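You operate a simulated robot arm through the tools that you are given. There is no shell and no other tool.

You are at the controls of a simulated robot arm. One attempt, no reset.

## Task
Open the white cover, put the blue cloth on the dryer, then shut the cover. Then open the grey cabinet drawer, fetch the white block with the largest size on its label from the long granite slab and set it in the inside of the grey cabinet drawer, then shut the drawer. Then put the white pan on the shelf of the long blue stand. Then set the grey microscope peg to 40x. Then turn the focus knob of the grey microscope to 20. Do these in the order given. The grey microscope peg goes clockwise seen from above, to its stop.

The check looks at the end state, three seconds after you hand in, the way a careful person would. Anything else that was tipped, shoved, dropped, spilled or broken makes it a failure. A push-on lid holds only when it is set on centred and level and pressed home; a screw cap is set on level and turned clockwise until tight. Flat cloth is picked up by pressing the open fingertips on it (5 to 10 N) and closing them slowly along it; thin cloth reads only 2 to 8 mm in the jaws.

## Robot
A 7-joint arm with a two-finger gripper on a trunk, on a base that drives. Base frame: it is fixed to the floor where the robot stands at the start and does not move with it; the origin is under the middle of the robot, x ahead of it, y to its left, z up. Readings come in m, degrees, newtons and seconds.
With the tool pointing down near the work surface it reaches from about 0.24 to 0.72 m from the robot's upright axis, wherever it stands. Its first joint turns from -166.0 to 166.0 degrees. Places, roughly: blue cloth (9x6x3 cm) [2.8, 5, 0.8]; dryer (17x14 cm) [-0.5, 3.82, 0.8]; focus knob of the grey microscope [-0.8, 2.5, 1.1]; grey cabinet drawer [4, 4, 0.8]; grey microscope peg [-0.7, 2.6, 1]; inside of the grey cabinet drawer [4, 4, 0.7]; shelf of the long blue stand [2.2, 4.2, 0.3]; white block [2.25, 4.25, 1]; white cover [-0.5, 3.8, 0.9]; white pan (24x13x5 cm) [-0.9, 3.2, 0.8]. Payload 2.94 kg.
Tool frame: the origin (TCP) lies between the finger pads and is the grasp point; the fingertips stand 0.03 m ahead of it; z points along the fingers, y is the line along which they close. The gripper opens to 0.138 m. The gripper's body begins 0.109 m behind the TCP.
Orientation is that of the tool frame in the base frame, as a unit quaternion [x, y, z, w]. With the fingers straight down and closing along the base's y, the tool's x points along the base's -x, its y along +y and its z along -z.

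## Interface
- The arm moves only by the tool send_rows. Its argument "plan" is one flat list of numbers, 7 for each row, row after row: the shift along the tool's x, y, z in m, then the turn, a rotation vector about the tool's x, y, z in degrees, then the opening in per cent of the stroke, from 0 (shut) to 100 (fully open). In form: [dx, dy, dz, ax, ay, az, claw, dx, dy, dz, ax, ay, az, claw, ...]. A call has 1 to 20 rows; each row is the pose to reach, as a shift and turn from the pose commanded when the call began, along the tool's axes at that moment. Rows are played at 5 a second. More than 0.05 m and 8.6 degrees between two rows, or a gripper value outside its range, and nothing of the call is played. A pose out of reach is approached as far as the arm can. The call stops where the force on the tool passes 40 N (or 10 N more than at its start, if that is more) or the arm is blocked; 0.2 s more then pass. Each finger halts on what it meets, pressing with about 20 N; the grip force reading is that of the motor and also rises with nothing between the fingers. The clock runs only during rows and for 0.2 s after the last one: add rows that repeat a pose to give the fingers time. The reply holds the time, the measured pose of the TCP, the force on the tool along the base axes, the opening and the grip force, in the units named above and with some noise, with the torque about the TCP (base axes, N m) and any sound that the robot's microphone picked up, and new pictures: "pictures" is both (left out), scene, wrist or none.
- Cameras (640 x 400 px; columns grow to the right, rows downward): "scene" is now at [0.0231, 0.1319, 1.4421]; the picture's right is [-0.01, -1.00, 0.00], its down [-0.46, 0.01, -0.89] and it looks along [0.89, -0.01, -0.46] (base axes); focal length 258 px, centre (320, 200). "wrist" rides on the gripper at [0.071, 0.019, -0.146] in the tool frame; the picture's right is [-0.26, 0.97, 0.00], its down [-0.85, -0.23, -0.48] and it looks along [-0.46, -0.12, 0.88] (tool axes); focal length 280 px, centre (320, 200). There is no depth. A picture from a camera that has moved, and an enlarged one, comes with that camera's place and axes in the base frame and with its lens. The place of the scene camera against the robot may be out by one fixed shift of up to 0.018 m in any direction.
- slide_trunk(by): slides the trunk up (or, below 0, down) by that many m; the arm and the scene camera ride with it, the base frame stays. It gives what a move gives, with no picture.
- roll_base(legs): drives the robot by 1 to 6 legs, each [ahead, left, turn to the left] in m, m and degrees, along the robot's own axes; the way and the turn of a leg run together, so that a leg with both is an arc; at most 1.5 m and 180 degrees a leg. The arm and the cameras ride along, it lands a little off, and it stops where it bumps. It gives what a move gives, and a new picture of the scene camera.
- turn_head(pan, tilt): turns the head with the scene camera to pan (to the left, within 86 degrees either way) and tilt (down, from -29 to 69), counted from straight ahead of the robot. It gives what a move gives, and a new picture of the scene camera.
- zoom(camera, box): a new picture of the part [left, top, right, bottom] of that camera's present view, enlarged. No time passes.
- job_done(): hands the job in; it is judged then, once.

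Places have to be worked out from the pictures, the camera data and where the tool is seen. Open the gripper and draw the arm clear of the work before you hand the job in, unless the task says otherwise.

The tools are called after ">>>" as a command line: name --argument value ..., lists and objects as JSON in quotes. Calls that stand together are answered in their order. send_rows: Moves the arm, as the interface text tells. Its arguments: {"type":"object","properties":{"plan":{"type":"array"},"pictures":{"type":"string","enum":["both","scene","wrist","none"]}},"required":["plan"]} The other tools are called the same way: slide_trunk (by) slides the trunk up or down; roll_base (legs) drives the base; turn_head (pan, tilt) turns the head that bears the scene camera; zoom (camera, box) takes an enlarged picture of a part of a camera's view; job_done () hands the job in.

At the start:

```text
time_s: 0.0
tcp_pos: [0.4204, -0.0994, 1.1738]
orientation: [0.0, 1.0, 0.0, -0.001]
wrist_force: [-0.5, 0.0, 0.9]
moment: [0.0, 0.01, -0.01]
gripper_width: 0.138
gripper_force: 0.0
trunk travel left (down, up): [-0.275, 0.179]
robot x, y, heading: [-0.0019, -0.0005, -0.1]
head pan, tilt: [-0.7, 27.6]
```

scene: 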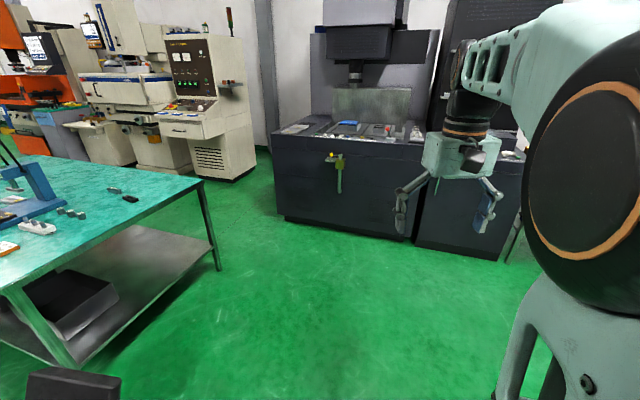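
wrist: 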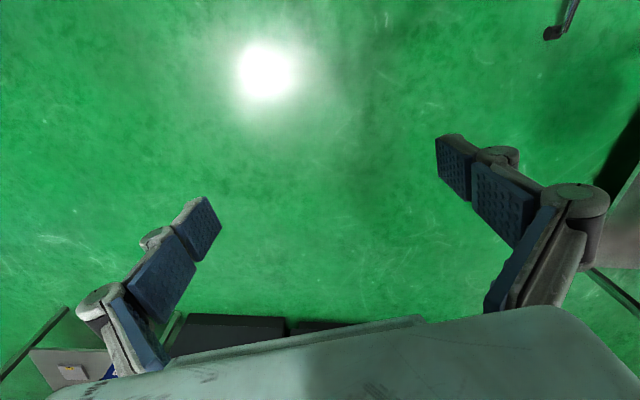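

The first pictures show a workshop with a teal table to the left and machines ahead. I turn the head to the left to look toward the work places before driving.

>>> turn_head --pan 60 --tilt 15

>>> turn_head --pan 86 --tilt 25

>>> turn_head --pan 25 --tilt 15

```text
time_s: 1.3
tcp_pos: [0.4218, -0.0997, 1.174]
orientation: [0.0, 1.0, 0.0, 0.0]
wrist_force: [0.3, -0.1, -0.4]
moment: [-0.01, -0.01, 0.0]
gripper_width: 0.1382
gripper_force: 0.1
trunk travel left (down, up): [-0.275, 0.179]
robot x, y, heading: [-0.0019, -0.0003, 0.2]
head pan, tilt: [60.0, 15.0]
camera scene: at [-0.0214, 0.214, 1.4624], right [0.87, -0.5, 0.0], down [-0.13, -0.22, -0.97], along [0.48, 0.84, -0.26], focal length 258 px, centre (320, 200)
```

scene: 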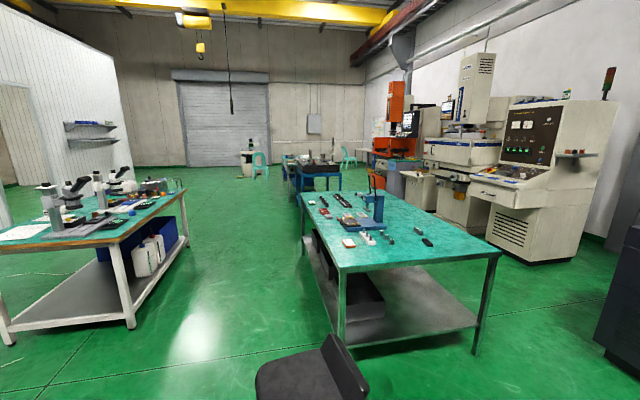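

```text
time_s: 2.2
tcp_pos: [0.4211, -0.0997, 1.1732]
orientation: [0.0, 1.0, 0.0, -0.001]
wrist_force: [0.4, 0.3, 0.5]
moment: [-0.02, 0.02, -0.01]
gripper_width: 0.1377
gripper_force: 0.0
trunk travel left (down, up): [-0.275, 0.179]
robot x, y, heading: [0.0023, 0.002, -0.0]
head pan, tilt: [85.9, 25.0]
camera scene: at [-0.0616, 0.225, 1.4462], right [1.0, -0.07, 0.0], down [-0.03, -0.42, -0.91], along [0.06, 0.9, -0.42], focal length 258 px, centre (320, 200)
```

scene: 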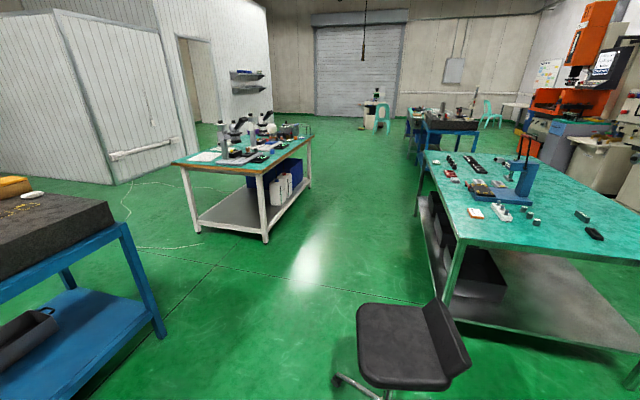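

```text
time_s: 3.5
tcp_pos: [0.4207, -0.0989, 1.1723]
orientation: [0.0, 1.0, 0.001, -0.001]
wrist_force: [-0.1, 0.0, 0.0]
moment: [0.01, 0.01, -0.01]
gripper_width: 0.138
gripper_force: 0.1
trunk travel left (down, up): [-0.275, 0.179]
robot x, y, heading: [0.0005, 0.0019, 0.2]
head pan, tilt: [25.0, 15.0]
camera scene: at [0.0164, 0.1726, 1.4624], right [0.42, -0.91, 0.0], down [-0.23, -0.11, -0.97], along [0.88, 0.41, -0.26], focal length 258 px, centre (320, 200)
```

scene: 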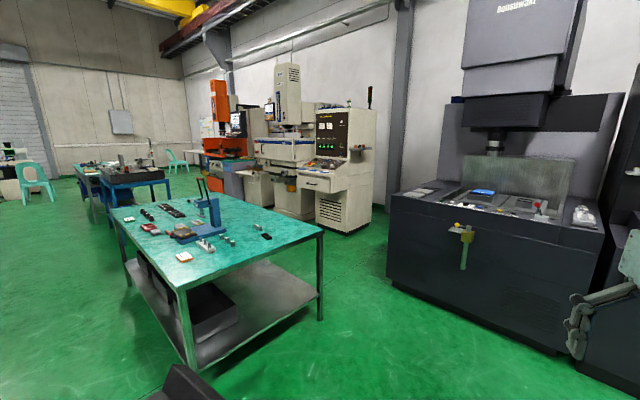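

The microscope table lies ahead-left of here at about (-0.5, 2.9), and the teal table at about (1.5, 1.8). I turn the head back left and zoom on the places that matter.

>>> turn_head --pan 75 --tilt 15

>>> zoom --camera "scene" --box '[120, 120, 340, 260]'

>>> zoom --camera "scene" --box '[340, 100, 500, 200]'

```text
time_s: 4.7
tcp_pos: [0.4209, -0.0991, 1.1728]
orientation: [0.0, 1.0, 0.0, -0.001]
wrist_force: [-0.4, 0.2, 0.5]
moment: [-0.01, -0.01, 0.02]
gripper_width: 0.1379
gripper_force: 0.1
trunk travel left (down, up): [-0.275, 0.179]
robot x, y, heading: [-0.0024, -0.0008, 0.2]
head pan, tilt: [75.0, 15.0]
camera scene: at [-0.0439, 0.2233, 1.4624], right [0.97, -0.26, 0.0], down [-0.07, -0.25, -0.97], along [0.25, 0.93, -0.26], focal length 258 px, centre (320, 200)
```

scene: 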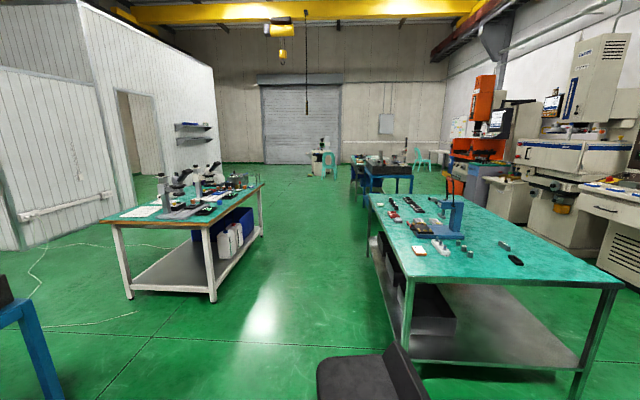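

```text
2.86 times, centred on (230, 190) of scene
camera zoom: at [-0.0439, 0.2233, 1.4624], right [0.97, -0.26, 0.0], down [-0.07, -0.25, -0.97], along [0.25, 0.93, -0.26], focal length 736 px, centre (577, 229)
```

zoom: 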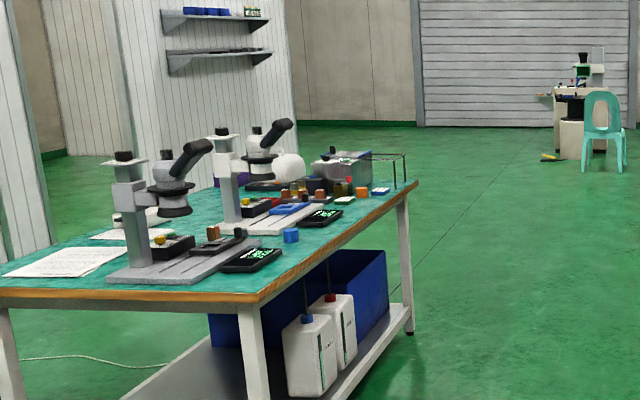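

```text
4.00 times, centred on (420, 150) of scene
camera zoom: at [-0.0439, 0.2233, 1.4624], right [0.97, -0.26, 0.0], down [-0.07, -0.25, -0.97], along [0.25, 0.93, -0.26], focal length 1030 px, centre (-80, 400)
```

zoom: 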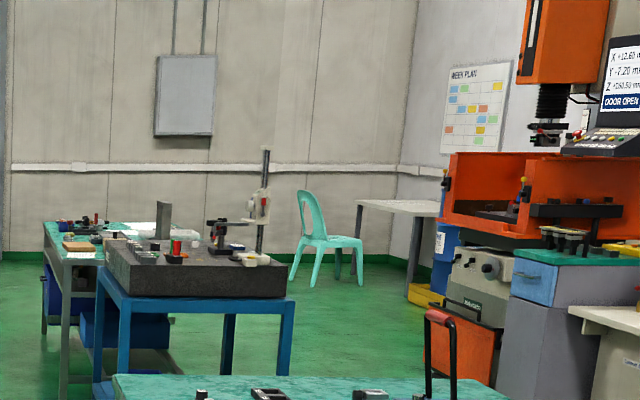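

The dome-like white cover and the pan are on the microscope table, the blue stand and the second teal table are further down. I turn the base toward the aisle (about 71° left) and look down to see my own footprint.

>>> roll_base --legs '[[0, 0, 71]]'

>>> turn_head --pan 0 --tilt 60

>>> turn_head --pan 86 --tilt 45

```text
time_s: 8.2
tcp_pos: [0.2317, 0.3655, 1.1723]
orientation: [-0.58, 0.815, -0.001, 0.0]
wrist_force: [0.0, 0.4, -0.2]
moment: [-0.01, -0.01, -0.02]
gripper_width: 0.1381
gripper_force: 0.0
trunk travel left (down, up): [-0.275, 0.179]
robot x, y, heading: [-0.0002, 0.0012, 71.1]
head pan, tilt: [75.0, 15.0]
camera scene: at [-0.2193, 0.0187, 1.4624], right [0.56, 0.83, 0.0], down [0.21, -0.14, -0.97], along [-0.8, 0.54, -0.26], focal length 258 px, centre (320, 200)
```

scene: 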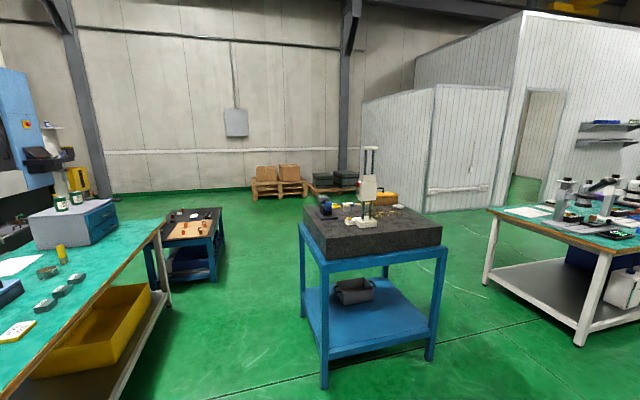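

```text
time_s: 9.7
tcp_pos: [0.2306, 0.3636, 1.1726]
orientation: [-0.581, 0.814, 0.0, 0.0]
wrist_force: [0.1, -1.2, 0.7]
moment: [0.0, -0.04, -0.03]
gripper_width: 0.138
gripper_force: 0.0
trunk travel left (down, up): [-0.275, 0.179]
robot x, y, heading: [0.0006, 0.0032, 71.1]
head pan, tilt: [0.0, 60.0]
camera scene: at [-0.1202, 0.0295, 1.3962], right [0.95, -0.33, 0.0], down [-0.28, -0.82, -0.5], along [0.16, 0.47, -0.87], focal length 258 px, centre (320, 200)
```

scene: 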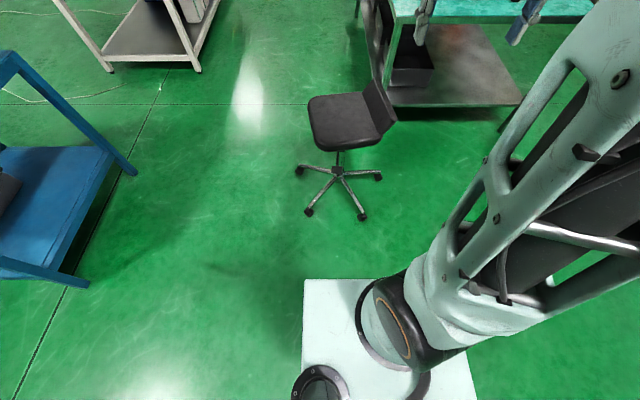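

```text
time_s: 11.2
tcp_pos: [0.2299, 0.3658, 1.1726]
orientation: [-0.581, 0.814, 0.0, 0.0]
wrist_force: [-0.1, 0.8, 0.1]
moment: [-0.03, 0.0, -0.04]
gripper_width: 0.138
gripper_force: 0.0
trunk travel left (down, up): [-0.275, 0.179]
robot x, y, heading: [0.0051, -0.0003, 71.0]
head pan, tilt: [85.9, 45.0]
camera scene: at [-0.2167, -0.0017, 1.4156], right [0.39, 0.92, 0.0], down [0.65, -0.28, -0.71], along [-0.65, 0.28, -0.71], focal length 258 px, centre (320, 200)
```

scene: 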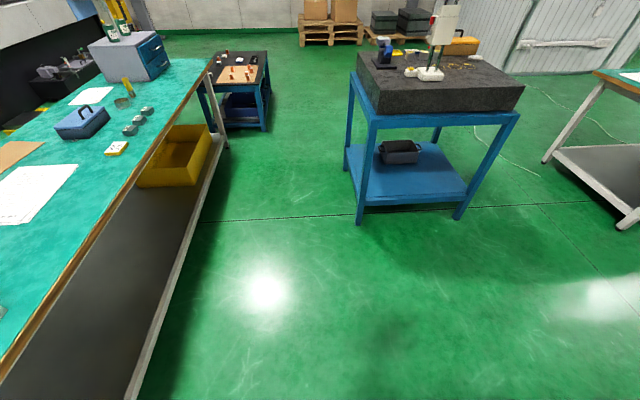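

The way ahead is clear with the chair at about (0.3, 0.9). I shift left to pass it and drive down the aisle between the two tables, then look at the table.

>>> roll_base --legs '[[0, 0.6, 0], [1.5, 0, 0], [0.7, -0.1, 0]]'

>>> turn_head --pan 80 --tilt 35

>>> turn_head --pan 35 --tilt 25

>>> turn_head --pan -20 --tilt 15

```text
time_s: 27.4
tcp_pos: [0.4908, 2.5703, 1.1727]
orientation: [-0.572, 0.82, -0.001, 0.001]
wrist_force: [-0.6, -0.7, 0.4]
moment: [-0.03, -0.01, 0.0]
gripper_width: 0.1381
gripper_force: 0.0
trunk travel left (down, up): [-0.275, 0.179]
robot x, y, heading: [0.2505, 2.2079, 69.7]
head pan, tilt: [85.9, 45.0]
camera scene: at [0.0348, 2.2126, 1.4156], right [0.41, 0.91, 0.0], down [0.64, -0.29, -0.71], along [-0.64, 0.29, -0.71], focal length 258 px, centre (320, 200)
```

scene: 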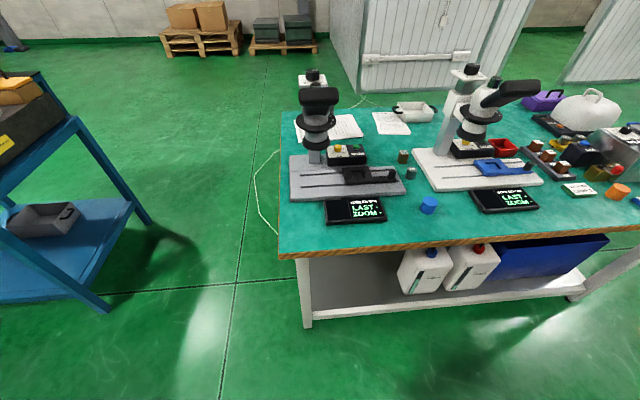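

```text
time_s: 28.1
tcp_pos: [0.4915, 2.5694, 1.1723]
orientation: [-0.572, 0.82, 0.0, 0.0]
wrist_force: [1.3, -0.4, 0.0]
moment: [-0.02, -0.01, 0.0]
gripper_width: 0.138
gripper_force: 0.0
trunk travel left (down, up): [-0.275, 0.179]
robot x, y, heading: [0.2502, 2.2119, 70.2]
head pan, tilt: [80.0, 35.0]
camera scene: at [0.0328, 2.2234, 1.4304], right [0.5, 0.86, 0.0], down [0.5, -0.29, -0.82], along [-0.71, 0.41, -0.57], focal length 258 px, centre (320, 200)
```

scene: 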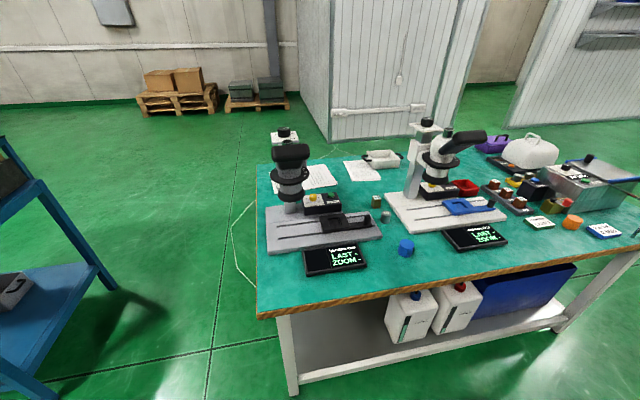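

```text
time_s: 29.2
tcp_pos: [0.4908, 2.5683, 1.1731]
orientation: [-0.572, 0.82, 0.0, 0.0]
wrist_force: [0.2, -0.2, 1.1]
moment: [0.01, 0.01, -0.03]
gripper_width: 0.1379
gripper_force: 0.1
trunk travel left (down, up): [-0.275, 0.179]
robot x, y, heading: [0.2511, 2.21, 69.8]
head pan, tilt: [35.0, 25.0]
camera scene: at [0.0854, 2.2681, 1.4462], right [0.97, 0.25, 0.0], down [0.11, -0.41, -0.91], along [-0.23, 0.88, -0.42], focal length 258 px, centre (320, 200)
```

scene: 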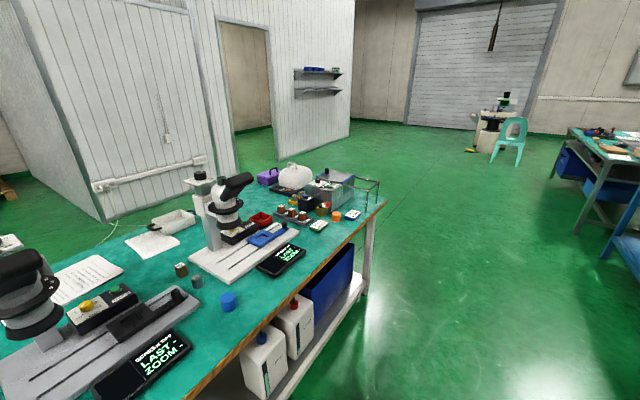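

```text
time_s: 30.5
tcp_pos: [0.4902, 2.5696, 1.1711]
orientation: [-0.571, 0.821, 0.0, 0.0]
wrist_force: [0.7, -0.2, -0.3]
moment: [0.03, -0.02, 0.0]
gripper_width: 0.1382
gripper_force: 0.1
trunk travel left (down, up): [-0.275, 0.179]
robot x, y, heading: [0.2503, 2.2113, 69.8]
head pan, tilt: [-20.0, 15.0]
camera scene: at [0.1692, 2.2503, 1.4624], right [0.76, -0.65, 0.0], down [-0.17, -0.2, -0.97], along [0.62, 0.74, -0.26], focal length 258 px, centre (320, 200)
```

scene: 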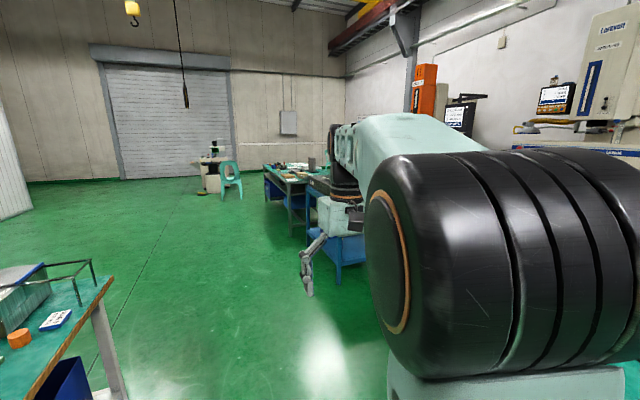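

The grey microscope (near end), the white pan (far left edge) and the white domed cover (far end) are all visible. I zoom in on the cover with the head turned back.

>>> turn_head --pan 45 --tilt 30

>>> zoom --camera "scene" --box '[280, 110, 440, 210]'

>>> zoom --camera "scene" --box '[60, 120, 300, 270]'

```text
time_s: 31.8
tcp_pos: [0.4904, 2.5689, 1.1722]
orientation: [-0.572, 0.82, 0.0, 0.0]
wrist_force: [0.2, 0.4, -1.4]
moment: [-0.01, -0.04, 0.0]
gripper_width: 0.1379
gripper_force: 0.1
trunk travel left (down, up): [-0.275, 0.179]
robot x, y, heading: [0.2493, 2.2116, 69.5]
head pan, tilt: [45.0, 30.0]
camera scene: at [0.0711, 2.2612, 1.4382], right [0.91, 0.42, 0.0], down [0.21, -0.45, -0.87], along [-0.36, 0.79, -0.5], focal length 258 px, centre (320, 200)
```

scene: 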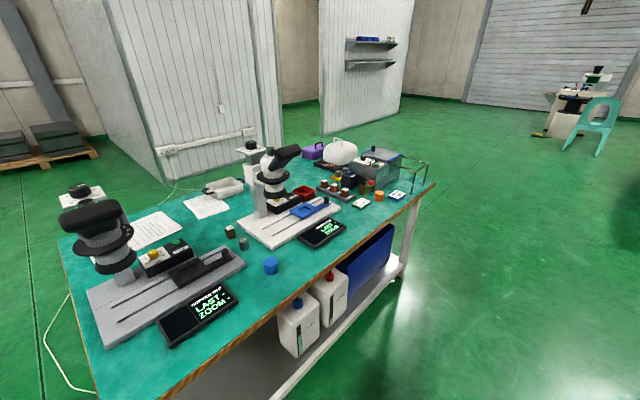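

```text
4.00 times, centred on (360, 160) of scene
camera zoom: at [0.0711, 2.2612, 1.4382], right [0.91, 0.42, 0.0], down [0.21, -0.45, -0.87], along [-0.36, 0.79, -0.5], focal length 1030 px, centre (160, 360)
```

zoom: 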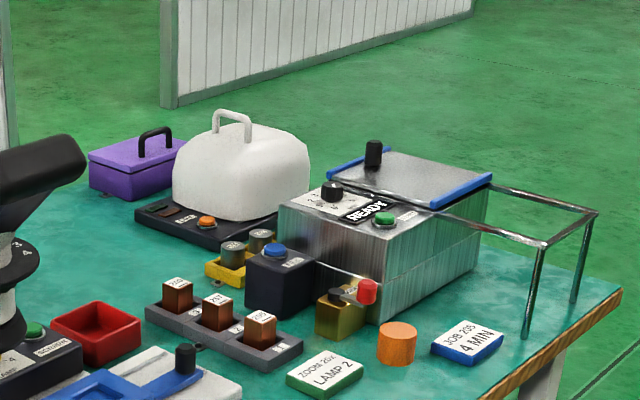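

```text
2.67 times, centred on (180, 195) of scene
camera zoom: at [0.0711, 2.2612, 1.4382], right [0.91, 0.42, 0.0], down [0.21, -0.45, -0.87], along [-0.36, 0.79, -0.5], focal length 687 px, centre (693, 213)
```

zoom: 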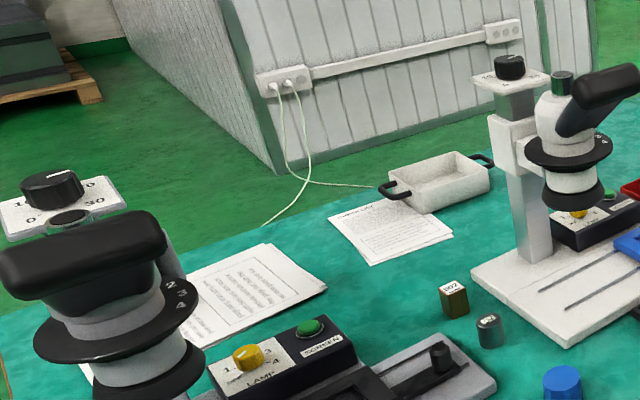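

The cover is a white dome with an arched handle on top, near the far end of the table (end edge from about (0.13, 3.78) to (-0.7, 4.1)). I drive around past that end and turn to face it.

>>> roll_base --legs '[[1.5, 0, 0], [0.75, 0, 0], [0, 1.35, 0], [0, 0, 180]]'

>>> turn_head --pan 0 --tilt 35

```text
time_s: 61.6
tcp_pos: [-0.4637, 4.3838, 1.1727]
orientation: [0.818, 0.576, 0.0, 0.0]
wrist_force: [-0.1, -0.1, -0.1]
moment: [0.0, 0.0, 0.0]
gripper_width: 0.1379
gripper_force: 0.0
trunk travel left (down, up): [-0.275, 0.179]
robot x, y, heading: [-0.234, 4.7448, -109.5]
head pan, tilt: [45.0, 30.0]
camera scene: at [-0.0238, 4.6922, 1.4382], right [-0.9, -0.43, 0.0], down [-0.21, 0.45, -0.87], along [0.37, -0.78, -0.5], focal length 258 px, centre (320, 200)
```

scene: 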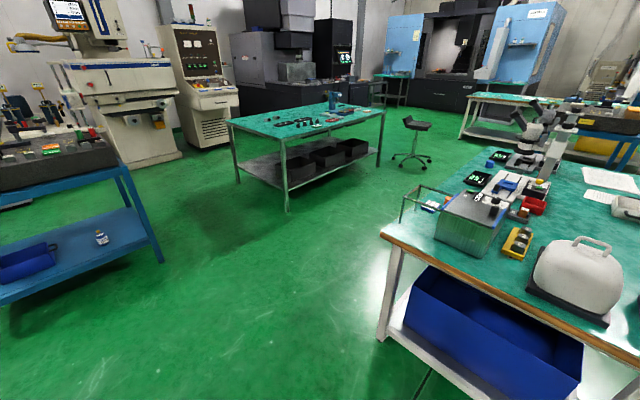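

```text
time_s: 62.7
tcp_pos: [-0.4643, 4.3839, 1.1728]
orientation: [0.817, 0.576, 0.0, -0.001]
wrist_force: [-0.1, -0.5, -0.6]
moment: [0.01, 0.06, -0.02]
gripper_width: 0.138
gripper_force: 0.0
trunk travel left (down, up): [-0.275, 0.179]
robot x, y, heading: [-0.2287, 4.7442, -109.9]
head pan, tilt: [0.0, 35.0]
camera scene: at [-0.0921, 4.6911, 1.4304], right [-0.94, 0.34, 0.0], down [0.19, 0.54, -0.82], along [-0.28, -0.77, -0.57], focal length 258 px, centre (320, 200)
```

scene: 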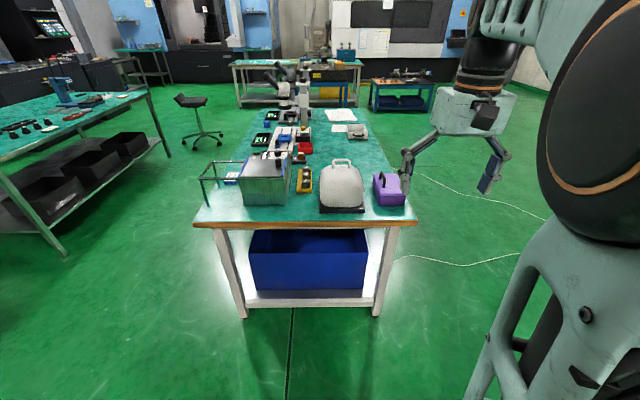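

I now face the end of the table with the dome cover close to it. I zoom to see how the cover is hinged.

>>> zoom --camera "scene" --box '[270, 140, 430, 240]'

>>> zoom --camera "scene" --box '[310, 150, 374, 190]'

```text
4.00 times, centred on (350, 190) of scene
camera zoom: at [-0.0921, 4.6911, 1.4304], right [-0.94, 0.34, 0.0], down [0.19, 0.54, -0.82], along [-0.28, -0.77, -0.57], focal length 1030 px, centre (200, 240)
```

zoom: 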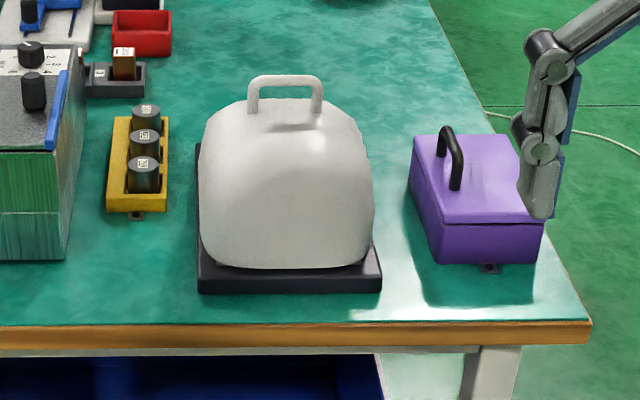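

```text
10.00 times, centred on (342, 170) of scene
camera zoom: at [-0.0921, 4.6911, 1.4304], right [-0.94, 0.34, 0.0], down [0.19, 0.54, -0.82], along [-0.28, -0.77, -0.57], focal length 2576 px, centre (100, 500)
```

zoom: 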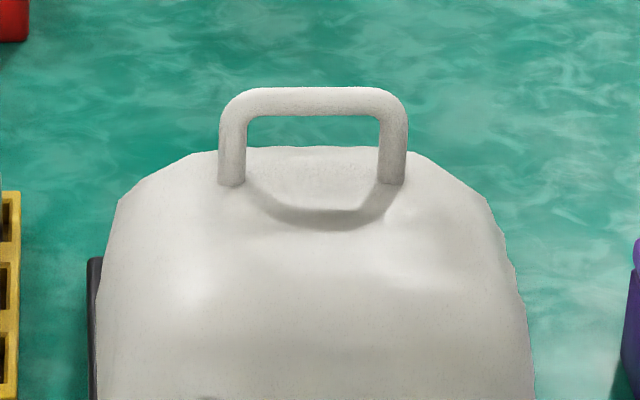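

Triangulating the handle from both views puts its top bar near (-0.506, 3.807, 0.953), running across (parallel to the table end). I roll ahead 0.38 m to bring it within reach and look with both cameras.

>>> roll_base --legs '[[0.38, 0, 0]]'

>>> send_rows --plan '[0, 0, 0, 0, 0, 0, 100]'

```text
time_s: 65.1
tcp_pos: [-0.5936, 4.0258, 1.1728]
orientation: [0.818, 0.575, 0.0, 0.0]
wrist_force: [0.1, 0.4, -0.1]
moment: [0.02, -0.02, -0.01]
gripper_width: 0.1379
gripper_force: 0.0
trunk travel left (down, up): [-0.275, 0.179]
robot x, y, heading: [-0.3557, 4.3867, -109.7]
head pan, tilt: [0.0, 35.0]
camera scene: at [-0.2207, 4.3338, 1.4304], right [-0.94, 0.34, 0.0], down [0.19, 0.54, -0.82], along [-0.28, -0.77, -0.57], focal length 258 px, centre (320, 200)
```

scene: 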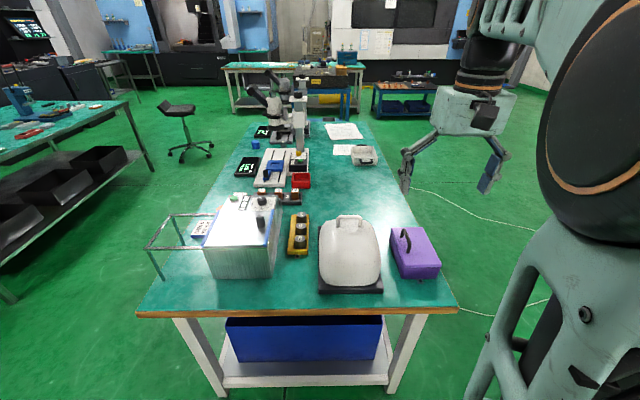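

```text
time_s: 65.5
tcp_pos: [-0.593, 4.0274, 1.173]
orientation: [0.818, 0.575, 0.001, 0.001]
wrist_force: [0.3, -0.5, 0.0]
moment: [0.01, 0.0, 0.0]
gripper_width: 0.1382
gripper_force: 0.1
trunk travel left (down, up): [-0.275, 0.179]
robot x, y, heading: [-0.3565, 4.3917, -109.8]
head pan, tilt: [0.0, 35.0]
camera scene: at [-0.2206, 4.334, 1.4304], right [-0.94, 0.34, 0.0], down [0.19, 0.54, -0.82], along [-0.28, -0.77, -0.57], focal length 258 px, centre (320, 200)
camera wrist: at [-0.5517, 4.0888, 1.3187], right [0.82, -0.57, 0.0], down [-0.5, -0.72, 0.48], along [-0.27, -0.39, -0.88], focal length 280 px, centre (320, 200)
```

scene: 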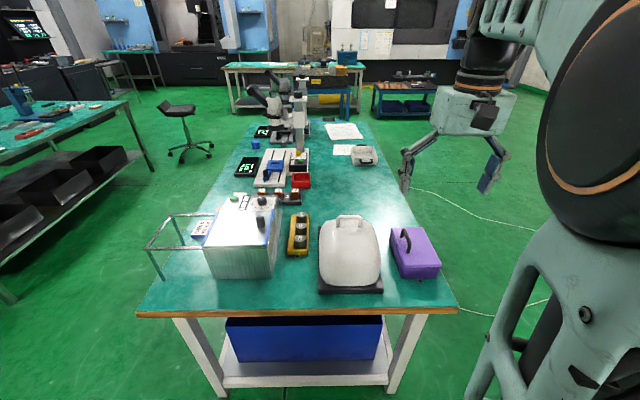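
wrist: 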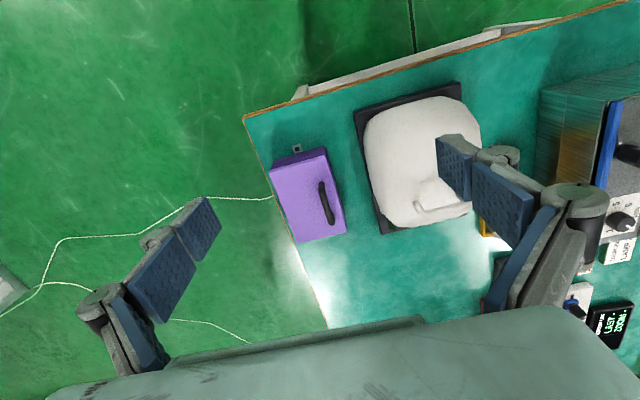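

The wrist camera sees the dome and its handle partly behind a finger. I zoom in there to see handle and hinge details.

>>> zoom --camera "wrist" --box '[330, 70, 522, 250]'

>>> zoom --camera "scene" --box '[290, 200, 418, 300]'

```text
2.22 times, centred on (426, 160) of wrist
camera zoom: at [-0.5517, 4.0888, 1.3187], right [0.82, -0.57, 0.0], down [-0.5, -0.72, 0.48], along [-0.27, -0.39, -0.88], focal length 623 px, centre (84, 289)
```

zoom: 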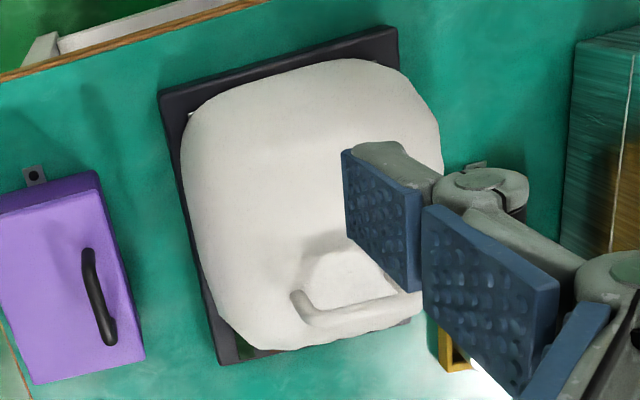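

```text
4.00 times, centred on (354, 250) of scene
camera zoom: at [-0.2206, 4.334, 1.4304], right [-0.94, 0.34, 0.0], down [0.19, 0.54, -0.82], along [-0.28, -0.77, -0.57], focal length 1030 px, centre (184, 0)
```

zoom: 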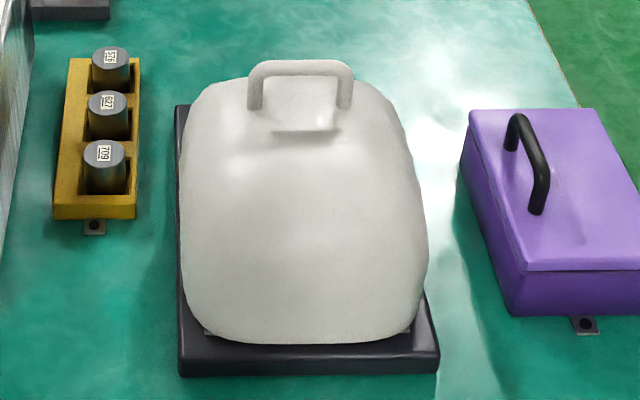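

The handle sits at the front of the dome and the hinge is at the base's rear edge, on my side, so the cover swings up toward me. I back off 8 cm for room to swing, then bring the gripper above the handle turned by 90° so it closes across the bar.

>>> roll_base --legs '[[-0.08, 0, 0]]'

```text
time_s: 66.5
tcp_pos: [-0.5659, 4.1033, 1.1736]
orientation: [0.818, 0.575, -0.001, 0.001]
wrist_force: [0.6, 0.7, 0.2]
moment: [-0.04, -0.02, -0.02]
gripper_width: 0.138
gripper_force: 0.1
trunk travel left (down, up): [-0.275, 0.179]
robot x, y, heading: [-0.3301, 4.464, -109.7]
head pan, tilt: [0.0, 35.0]
camera scene: at [-0.1934, 4.4094, 1.4305], right [-0.94, 0.34, 0.0], down [0.2, 0.54, -0.82], along [-0.28, -0.77, -0.57], focal length 258 px, centre (320, 200)
```

scene: 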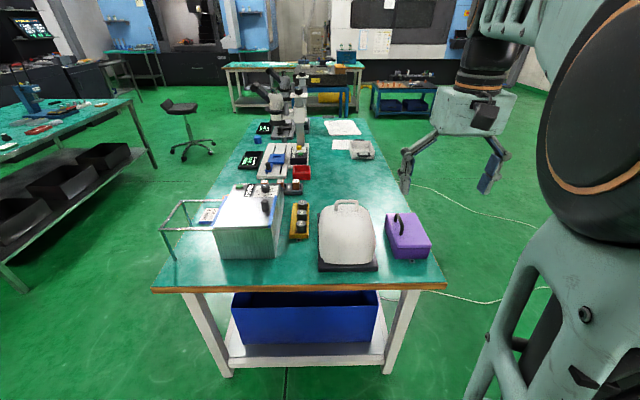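

Now I swing the gripper over the handle while turning it 90°, staying about 10 cm above it.

>>> send_rows --plan '[-0.0218, 0.0129, 0.0075, 0, 0, 7.5, 100, -0.0435, 0.0258, 0.015, 0, 0, 15, 100, -0.0653, 0.0388, 0.0225, 0, 0, 22.5, 100, -0.087, 0.0517, 0.03, 0, 0, 30, 100, -0.1088, 0.0646, 0.0375, 0, 0, 37.5, 100, -0.1305, 0.0775, 0.045, 0, 0, 45, 100, -0.1523, 0.0904, 0.0525, 0, 0, 52.5, 100, -0.174, 0.1033, 0.06, 0, 0, 60, 100, -0.1958, 0.1163, 0.0675, 0, 0, 67.5, 100, -0.2175, 0.1292, 0.075, 0, 0, 75, 100, -0.2393, 0.1421, 0.0825, 0, 0, 82.5, 100, -0.261, 0.155, 0.09, 0, 0, 90, 100, -0.261, 0.155, 0.09, 0, 0, 90, 100]'

```text
time_s: 69.3
tcp_pos: [-0.5081, 3.8116, 1.0819]
orientation: [0.985, -0.173, 0.001, -0.001]
wrist_force: [0.8, -0.5, -0.4]
moment: [0.03, -0.01, 0.02]
gripper_width: 0.1379
gripper_force: 0.0
out of reach, approached as far as the arm can: row 12, 13
trunk travel left (down, up): [-0.275, 0.179]
robot x, y, heading: [-0.3277, 4.4633, -109.9]
head pan, tilt: [0.0, 35.0]
camera scene: at [-0.1938, 4.4082, 1.4304], right [-0.94, 0.34, 0.0], down [0.2, 0.54, -0.82], along [-0.28, -0.77, -0.57], focal length 258 px, centre (320, 200)
camera wrist: at [-0.4482, 3.7717, 1.2275], right [-0.58, -0.82, 0.0], down [-0.72, 0.51, 0.48], along [-0.39, 0.28, -0.88], focal length 280 px, centre (320, 200)
```

scene: 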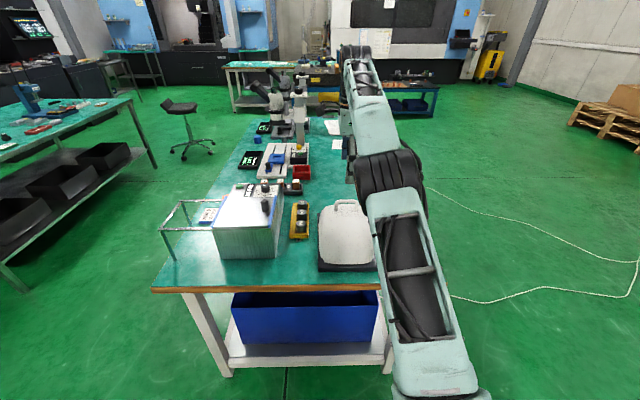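
wrist: 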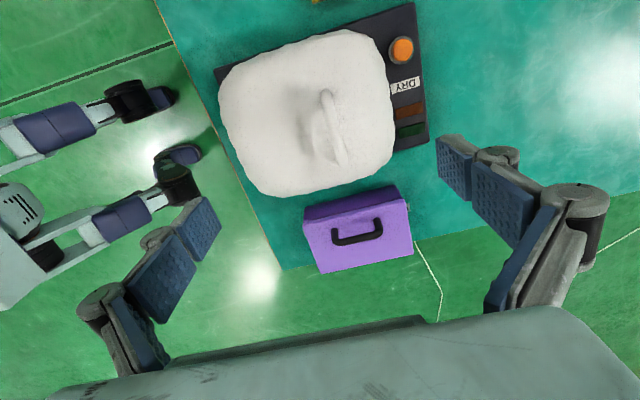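

The front panel ("DRY" label, orange button) is on the far side, so the hinge is indeed toward me. The arm is just at its reach limit, so I roll 6 cm ahead and zoom on the handle with the wrist camera.

>>> roll_base --legs '[[0.06, 0, 0]]'

>>> send_rows --plan '[0, 0, 0, 0, 0, 0, 60]' --pictures "wrist"

>>> zoom --camera "wrist" --box '[240, 50, 432, 170]'

```text
time_s: 70.3
tcp_pos: [-0.5271, 3.7576, 1.0818]
orientation: [0.985, -0.174, 0.0, 0.0]
wrist_force: [-1.0, 0.3, -0.6]
moment: [0.04, 0.0, 0.0]
gripper_width: 0.138
gripper_force: 0.1
trunk travel left (down, up): [-0.275, 0.179]
robot x, y, heading: [-0.3508, 4.4092, -110.0]
head pan, tilt: [0.0, 35.0]
camera scene: at [-0.2139, 4.3527, 1.4304], right [-0.94, 0.34, 0.0], down [0.2, 0.54, -0.82], along [-0.28, -0.77, -0.57], focal length 258 px, centre (320, 200)
```

scene: 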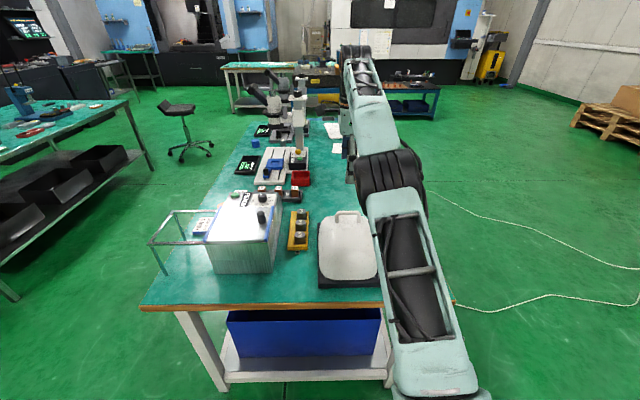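

```text
time_s: 70.7
tcp_pos: [-0.5273, 3.7563, 1.082]
orientation: [0.985, -0.174, 0.0, 0.0]
wrist_force: [0.5, -0.7, -0.6]
moment: [0.02, 0.01, 0.01]
gripper_width: 0.0839
gripper_force: 0.2
trunk travel left (down, up): [-0.275, 0.179]
robot x, y, heading: [-0.35, 4.4076, -110.2]
head pan, tilt: [0.0, 35.0]
camera wrist: at [-0.4684, 3.7166, 1.2285], right [-0.58, -0.82, 0.0], down [-0.72, 0.51, 0.48], along [-0.39, 0.27, -0.88], focal length 280 px, centre (320, 200)
```

wrist: 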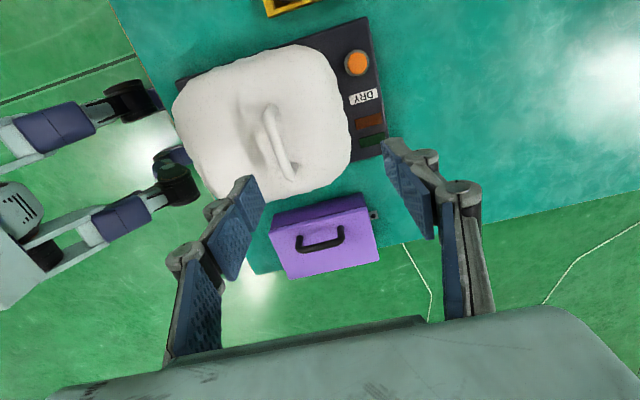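

```text
3.33 times, centred on (336, 110) of wrist
camera zoom: at [-0.4684, 3.7166, 1.2285], right [-0.58, -0.82, 0.0], down [-0.72, 0.51, 0.48], along [-0.39, 0.27, -0.88], focal length 935 px, centre (267, 500)
```

zoom: 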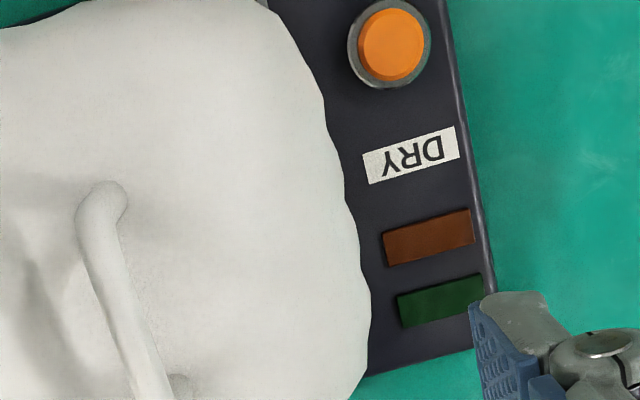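

Bar centre comes out at about (-0.515, 3.800, 0.94). I move over it, narrow the fingers and go most of the way down, then check.

>>> send_rows --plan '[-0.0033, -0.0453, 0, 0, 0, 0, 40, -0.0033, -0.0453, 0.04, 0, 0, 0, 40, -0.0033, -0.0453, 0.08, 0, 0, 0, 40, -0.0033, -0.0453, 0.09, 0, 0, 0, 40]'

>>> zoom --camera "wrist" --box '[200, 60, 440, 210]'

```text
time_s: 71.7
tcp_pos: [-0.5171, 3.8007, 0.9929]
orientation: [0.985, -0.172, 0.0, 0.001]
wrist_force: [0.4, 0.6, 0.3]
moment: [-0.01, -0.03, 0.0]
gripper_width: 0.0553
gripper_force: 0.0
trunk travel left (down, up): [-0.275, 0.179]
robot x, y, heading: [-0.3478, 4.4096, -109.8]
head pan, tilt: [0.0, 35.0]
camera scene: at [-0.2138, 4.353, 1.4305], right [-0.94, 0.34, 0.0], down [0.2, 0.54, -0.82], along [-0.28, -0.77, -0.57], focal length 258 px, centre (320, 200)
camera wrist: at [-0.457, 3.7598, 1.1391], right [-0.58, -0.82, 0.0], down [-0.72, 0.51, 0.48], along [-0.39, 0.27, -0.88], focal length 280 px, centre (320, 200)
```

scene: 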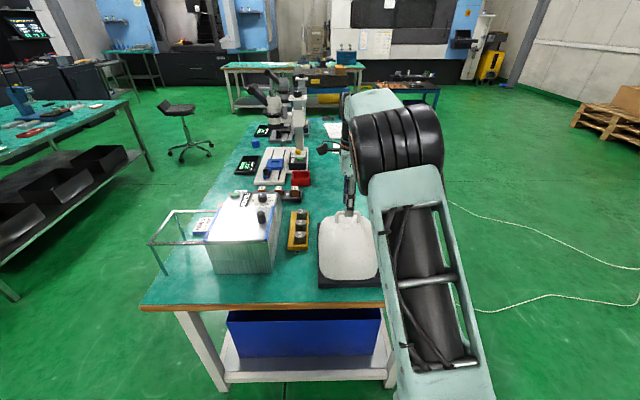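
wrist: 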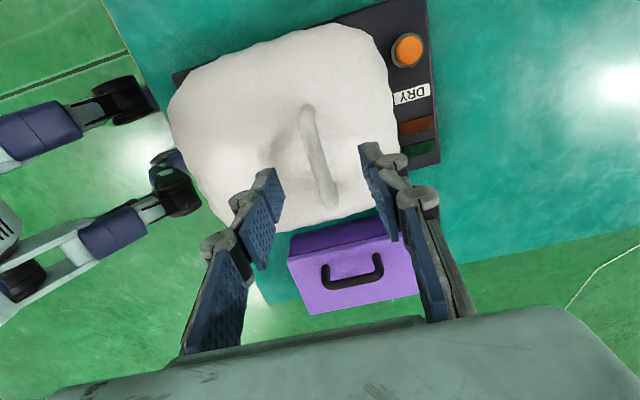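

```text
2.67 times, centred on (320, 135) of wrist
camera zoom: at [-0.457, 3.7598, 1.1391], right [-0.58, -0.82, 0.0], down [-0.72, 0.51, 0.48], along [-0.39, 0.27, -0.88], focal length 748 px, centre (320, 373)
```

zoom: 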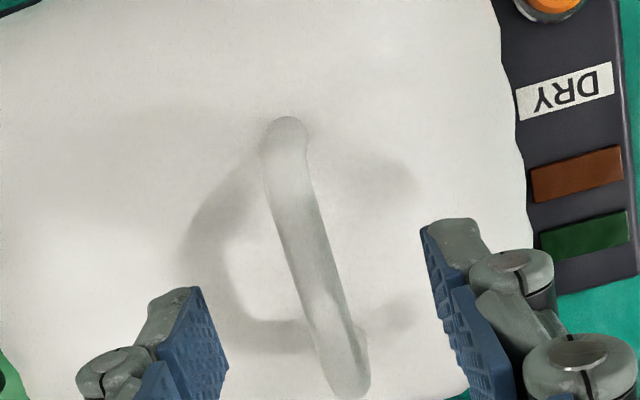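

The bar lies centred between the fingers. I lower the last 4 cm and close on the bar.

>>> send_rows --plan '[0, 0, 0.02, 0, 0, 0, 40, 0, 0, 0.035, 0, 0, 0, 40, 0, 0, 0.043, 0, 0, 0, 40]' --pictures "wrist"

```text
time_s: 72.5
tcp_pos: [-0.5155, 3.8017, 0.9498]
orientation: [0.985, -0.173, 0.0, 0.0]
wrist_force: [-0.2, 0.6, -0.4]
moment: [0.0, -0.02, 0.01]
gripper_width: 0.0553
gripper_force: 0.2
trunk travel left (down, up): [-0.275, 0.179]
robot x, y, heading: [-0.35, 4.4123, -109.9]
head pan, tilt: [0.0, 35.0]
camera wrist: at [-0.4567, 3.7605, 1.0958], right [-0.58, -0.82, 0.0], down [-0.72, 0.51, 0.48], along [-0.39, 0.27, -0.88], focal length 280 px, centre (320, 200)
```

wrist: 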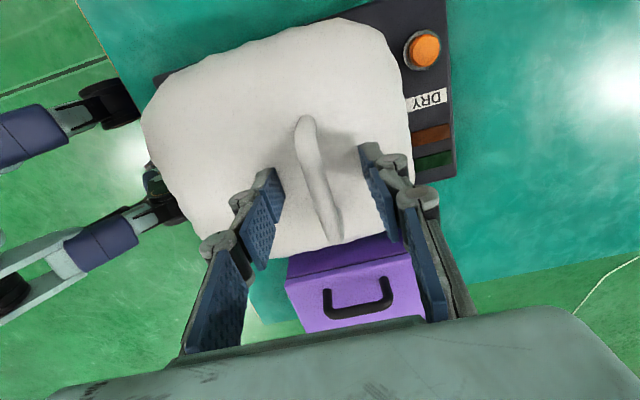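

No contact so far and the bar is between the pads. I close the gripper on it.

>>> send_rows --plan '[0, 0, 0, 0, 0, 0, 10, 0, 0, 0, 0, 0, 0, 0, 0, 0, 0, 0, 0, 0, 0, 0, 0, 0, 0, 0, 0, 0]' --pictures "wrist"

```text
time_s: 73.5
tcp_pos: [-0.5154, 3.8011, 0.9496]
orientation: [0.985, -0.173, -0.001, 0.0]
wrist_force: [-1.2, -0.7, -0.6]
moment: [0.0, -0.03, 0.79]
gripper_width: 0.0103
gripper_force: 37.3
trunk travel left (down, up): [-0.275, 0.179]
robot x, y, heading: [-0.3509, 4.4075, -109.9]
head pan, tilt: [0.0, 35.0]
camera wrist: at [-0.4568, 3.7604, 1.0961], right [-0.57, -0.82, 0.0], down [-0.72, 0.51, 0.48], along [-0.39, 0.27, -0.88], focal length 280 px, centre (320, 200)
```

wrist: 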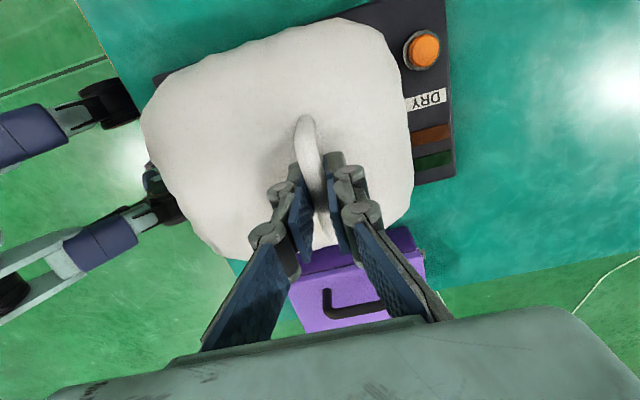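

The bar is gripped (10 mm). I start the hinge arc gently, about 12° of swing up and toward me, watching the force.

>>> send_rows --plan '[0, -0.0047, -0.0041, -1, 0, 0, 0, 0, -0.0094, -0.0081, -2, 0, 0, 0, 0, -0.0143, -0.0118, -3, 0, 0, 0, 0, -0.0193, -0.0154, -4, 0, 0, 0, 0, -0.0244, -0.0188, -5, 0, 0, 0, 0, -0.0296, -0.0221, -6, 0, 0, 0]'

```text
time_s: 74.9
tcp_pos: [-0.5073, 3.8285, 0.9725]
orientation: [0.983, -0.174, -0.009, 0.054]
wrist_force: [-7.8, -5.8, 11.4]
moment: [0.03, 0.35, 0.9]
gripper_width: 0.0107
gripper_force: 37.8
trunk travel left (down, up): [-0.275, 0.179]
robot x, y, heading: [-0.3475, 4.4087, -110.0]
head pan, tilt: [0.0, 35.0]
camera scene: at [-0.2144, 4.3534, 1.4306], right [-0.94, 0.34, 0.0], down [0.2, 0.54, -0.82], along [-0.28, -0.77, -0.57], focal length 258 px, centre (320, 200)
camera wrist: at [-0.4421, 3.8028, 1.1204], right [-0.57, -0.81, 0.11], down [-0.7, 0.55, 0.45], along [-0.42, 0.18, -0.89], focal length 280 px, centre (320, 200)
```

scene: 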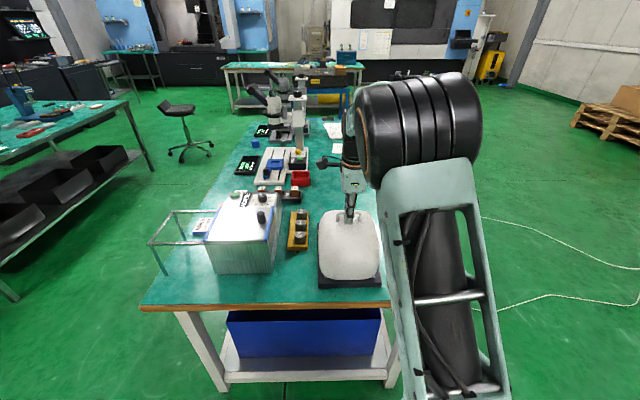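
wrist: 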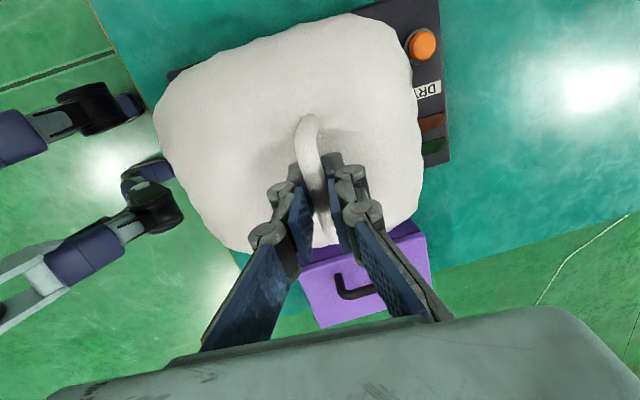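

The cover follows, with about 14 N building along the radius, so my arc is slightly off. I nudge 3 mm outward along the radius to see which way the force changes.

>>> send_rows --plan '[0, 0.001, -0.001, 0, 0, 0, 0, 0, 0.002, -0.002, 0, 0, 0, 0]' --pictures "none"

```text
time_s: 75.5
tcp_pos: [-0.5074, 3.8281, 0.9729]
orientation: [0.984, -0.173, -0.009, 0.05]
wrist_force: [-7.8, -1.3, 3.1]
moment: [-0.05, 0.16, 0.87]
gripper_width: 0.0105
gripper_force: 37.8
trunk travel left (down, up): [-0.275, 0.179]
robot x, y, heading: [-0.3479, 4.405, -109.8]
head pan, tilt: [0.0, 35.0]
```

The outward nudge relieved the force, so the hinge is a little higher than I guessed (about z 0.83). I continue along the corrected arc by another 15°.

>>> send_rows --plan '[-0.0005, -0.0066, -0.0057, -1.5, 0, -0.5, 0, -0.001, -0.0137, -0.011, -3, 0, -1, 0, -0.0015, -0.0209, -0.016, -4.5, 0, -1.5, 0, -0.0015, -0.0285, -0.0205, -6, 0, -1.5, 0, -0.0015, -0.0362, -0.0247, -7.5, 0, -1.5, 0]'

```text
time_s: 76.7
tcp_pos: [-0.4943, 3.8644, 0.994]
orientation: [0.98, -0.159, -0.02, 0.115]
wrist_force: [-2.5, 6.8, -17.0]
moment: [0.08, -0.21, -0.06]
gripper_width: 0.0103
gripper_force: 37.6
trunk travel left (down, up): [-0.275, 0.179]
robot x, y, heading: [-0.3466, 4.4107, -110.1]
head pan, tilt: [0.0, 35.0]
camera scene: at [-0.2145, 4.3523, 1.4303], right [-0.94, 0.34, 0.0], down [0.2, 0.54, -0.82], along [-0.28, -0.77, -0.57], focal length 258 px, centre (320, 200)
camera wrist: at [-0.4225, 3.8578, 1.14], right [-0.55, -0.81, 0.22], down [-0.7, 0.59, 0.41], along [-0.46, 0.07, -0.88], focal length 280 px, centre (320, 200)
```

scene: 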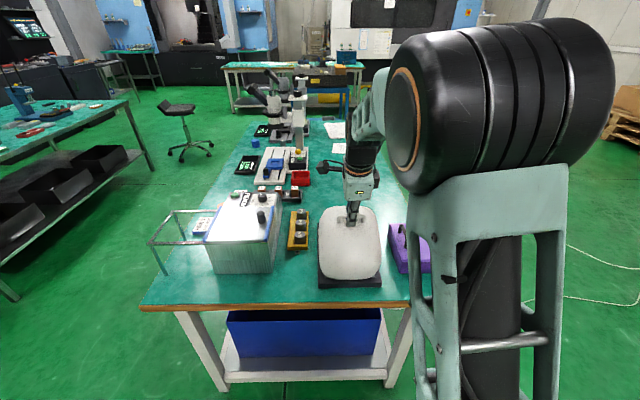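
wrist: 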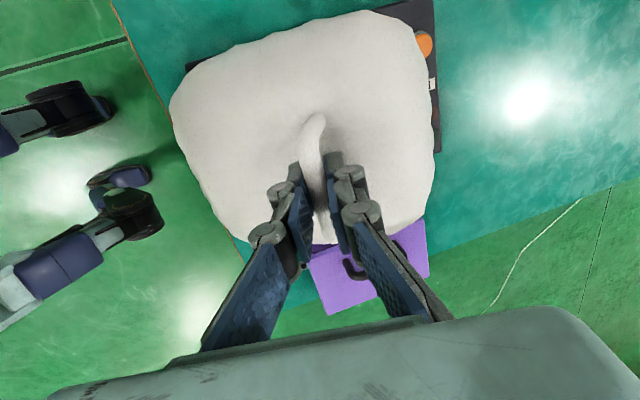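

Now about 18 N radially inward, so a circle fit of the three points gives hinge 0.120 m behind and 0.108 m below the closed handle (R = 0.162). I continue the arc with this fit to about 48° open.

>>> send_rows --plan '[0, -0.0107, -0.0048, -1.6, 0, 0, 0, 0, -0.0216, -0.0092, -3.2, 0, 0, 0, 0, -0.0323, -0.0136, -4.8, 0, 0, 0, 0, -0.0432, -0.0174, -6.4, 0, 0, 0, 0, -0.0543, -0.0203, -8, 0, 0, 0]'

```text
time_s: 77.9
tcp_pos: [-0.4752, 3.9179, 1.0054]
orientation: [0.969, -0.158, -0.032, 0.189]
wrist_force: [-6.5, -0.4, 22.9]
moment: [0.09, 0.21, 0.01]
gripper_width: 0.0112
gripper_force: 37.5
trunk travel left (down, up): [-0.275, 0.179]
robot x, y, heading: [-0.349, 4.4095, -110.3]
head pan, tilt: [0.0, 35.0]
camera scene: at [-0.214, 4.3551, 1.431], right [-0.94, 0.34, 0.0], down [0.2, 0.54, -0.82], along [-0.28, -0.77, -0.57], focal length 258 px, centre (320, 200)
camera wrist: at [-0.3978, 3.9312, 1.148], right [-0.53, -0.76, 0.36], down [-0.68, 0.64, 0.36], along [-0.51, -0.06, -0.86], focal length 280 px, centre (320, 200)
```

scene: 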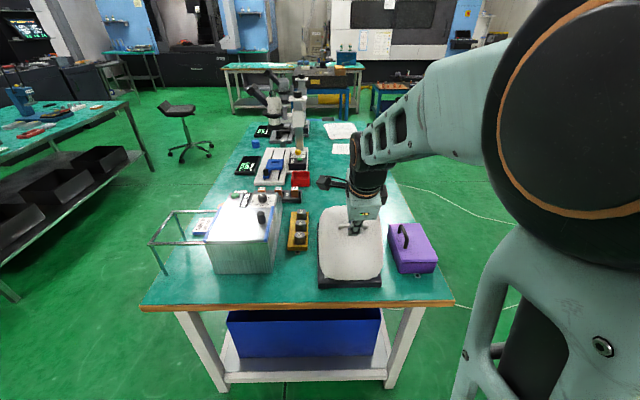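
wrist: 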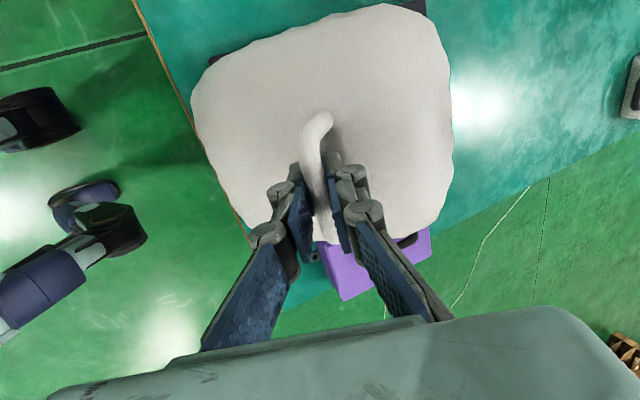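

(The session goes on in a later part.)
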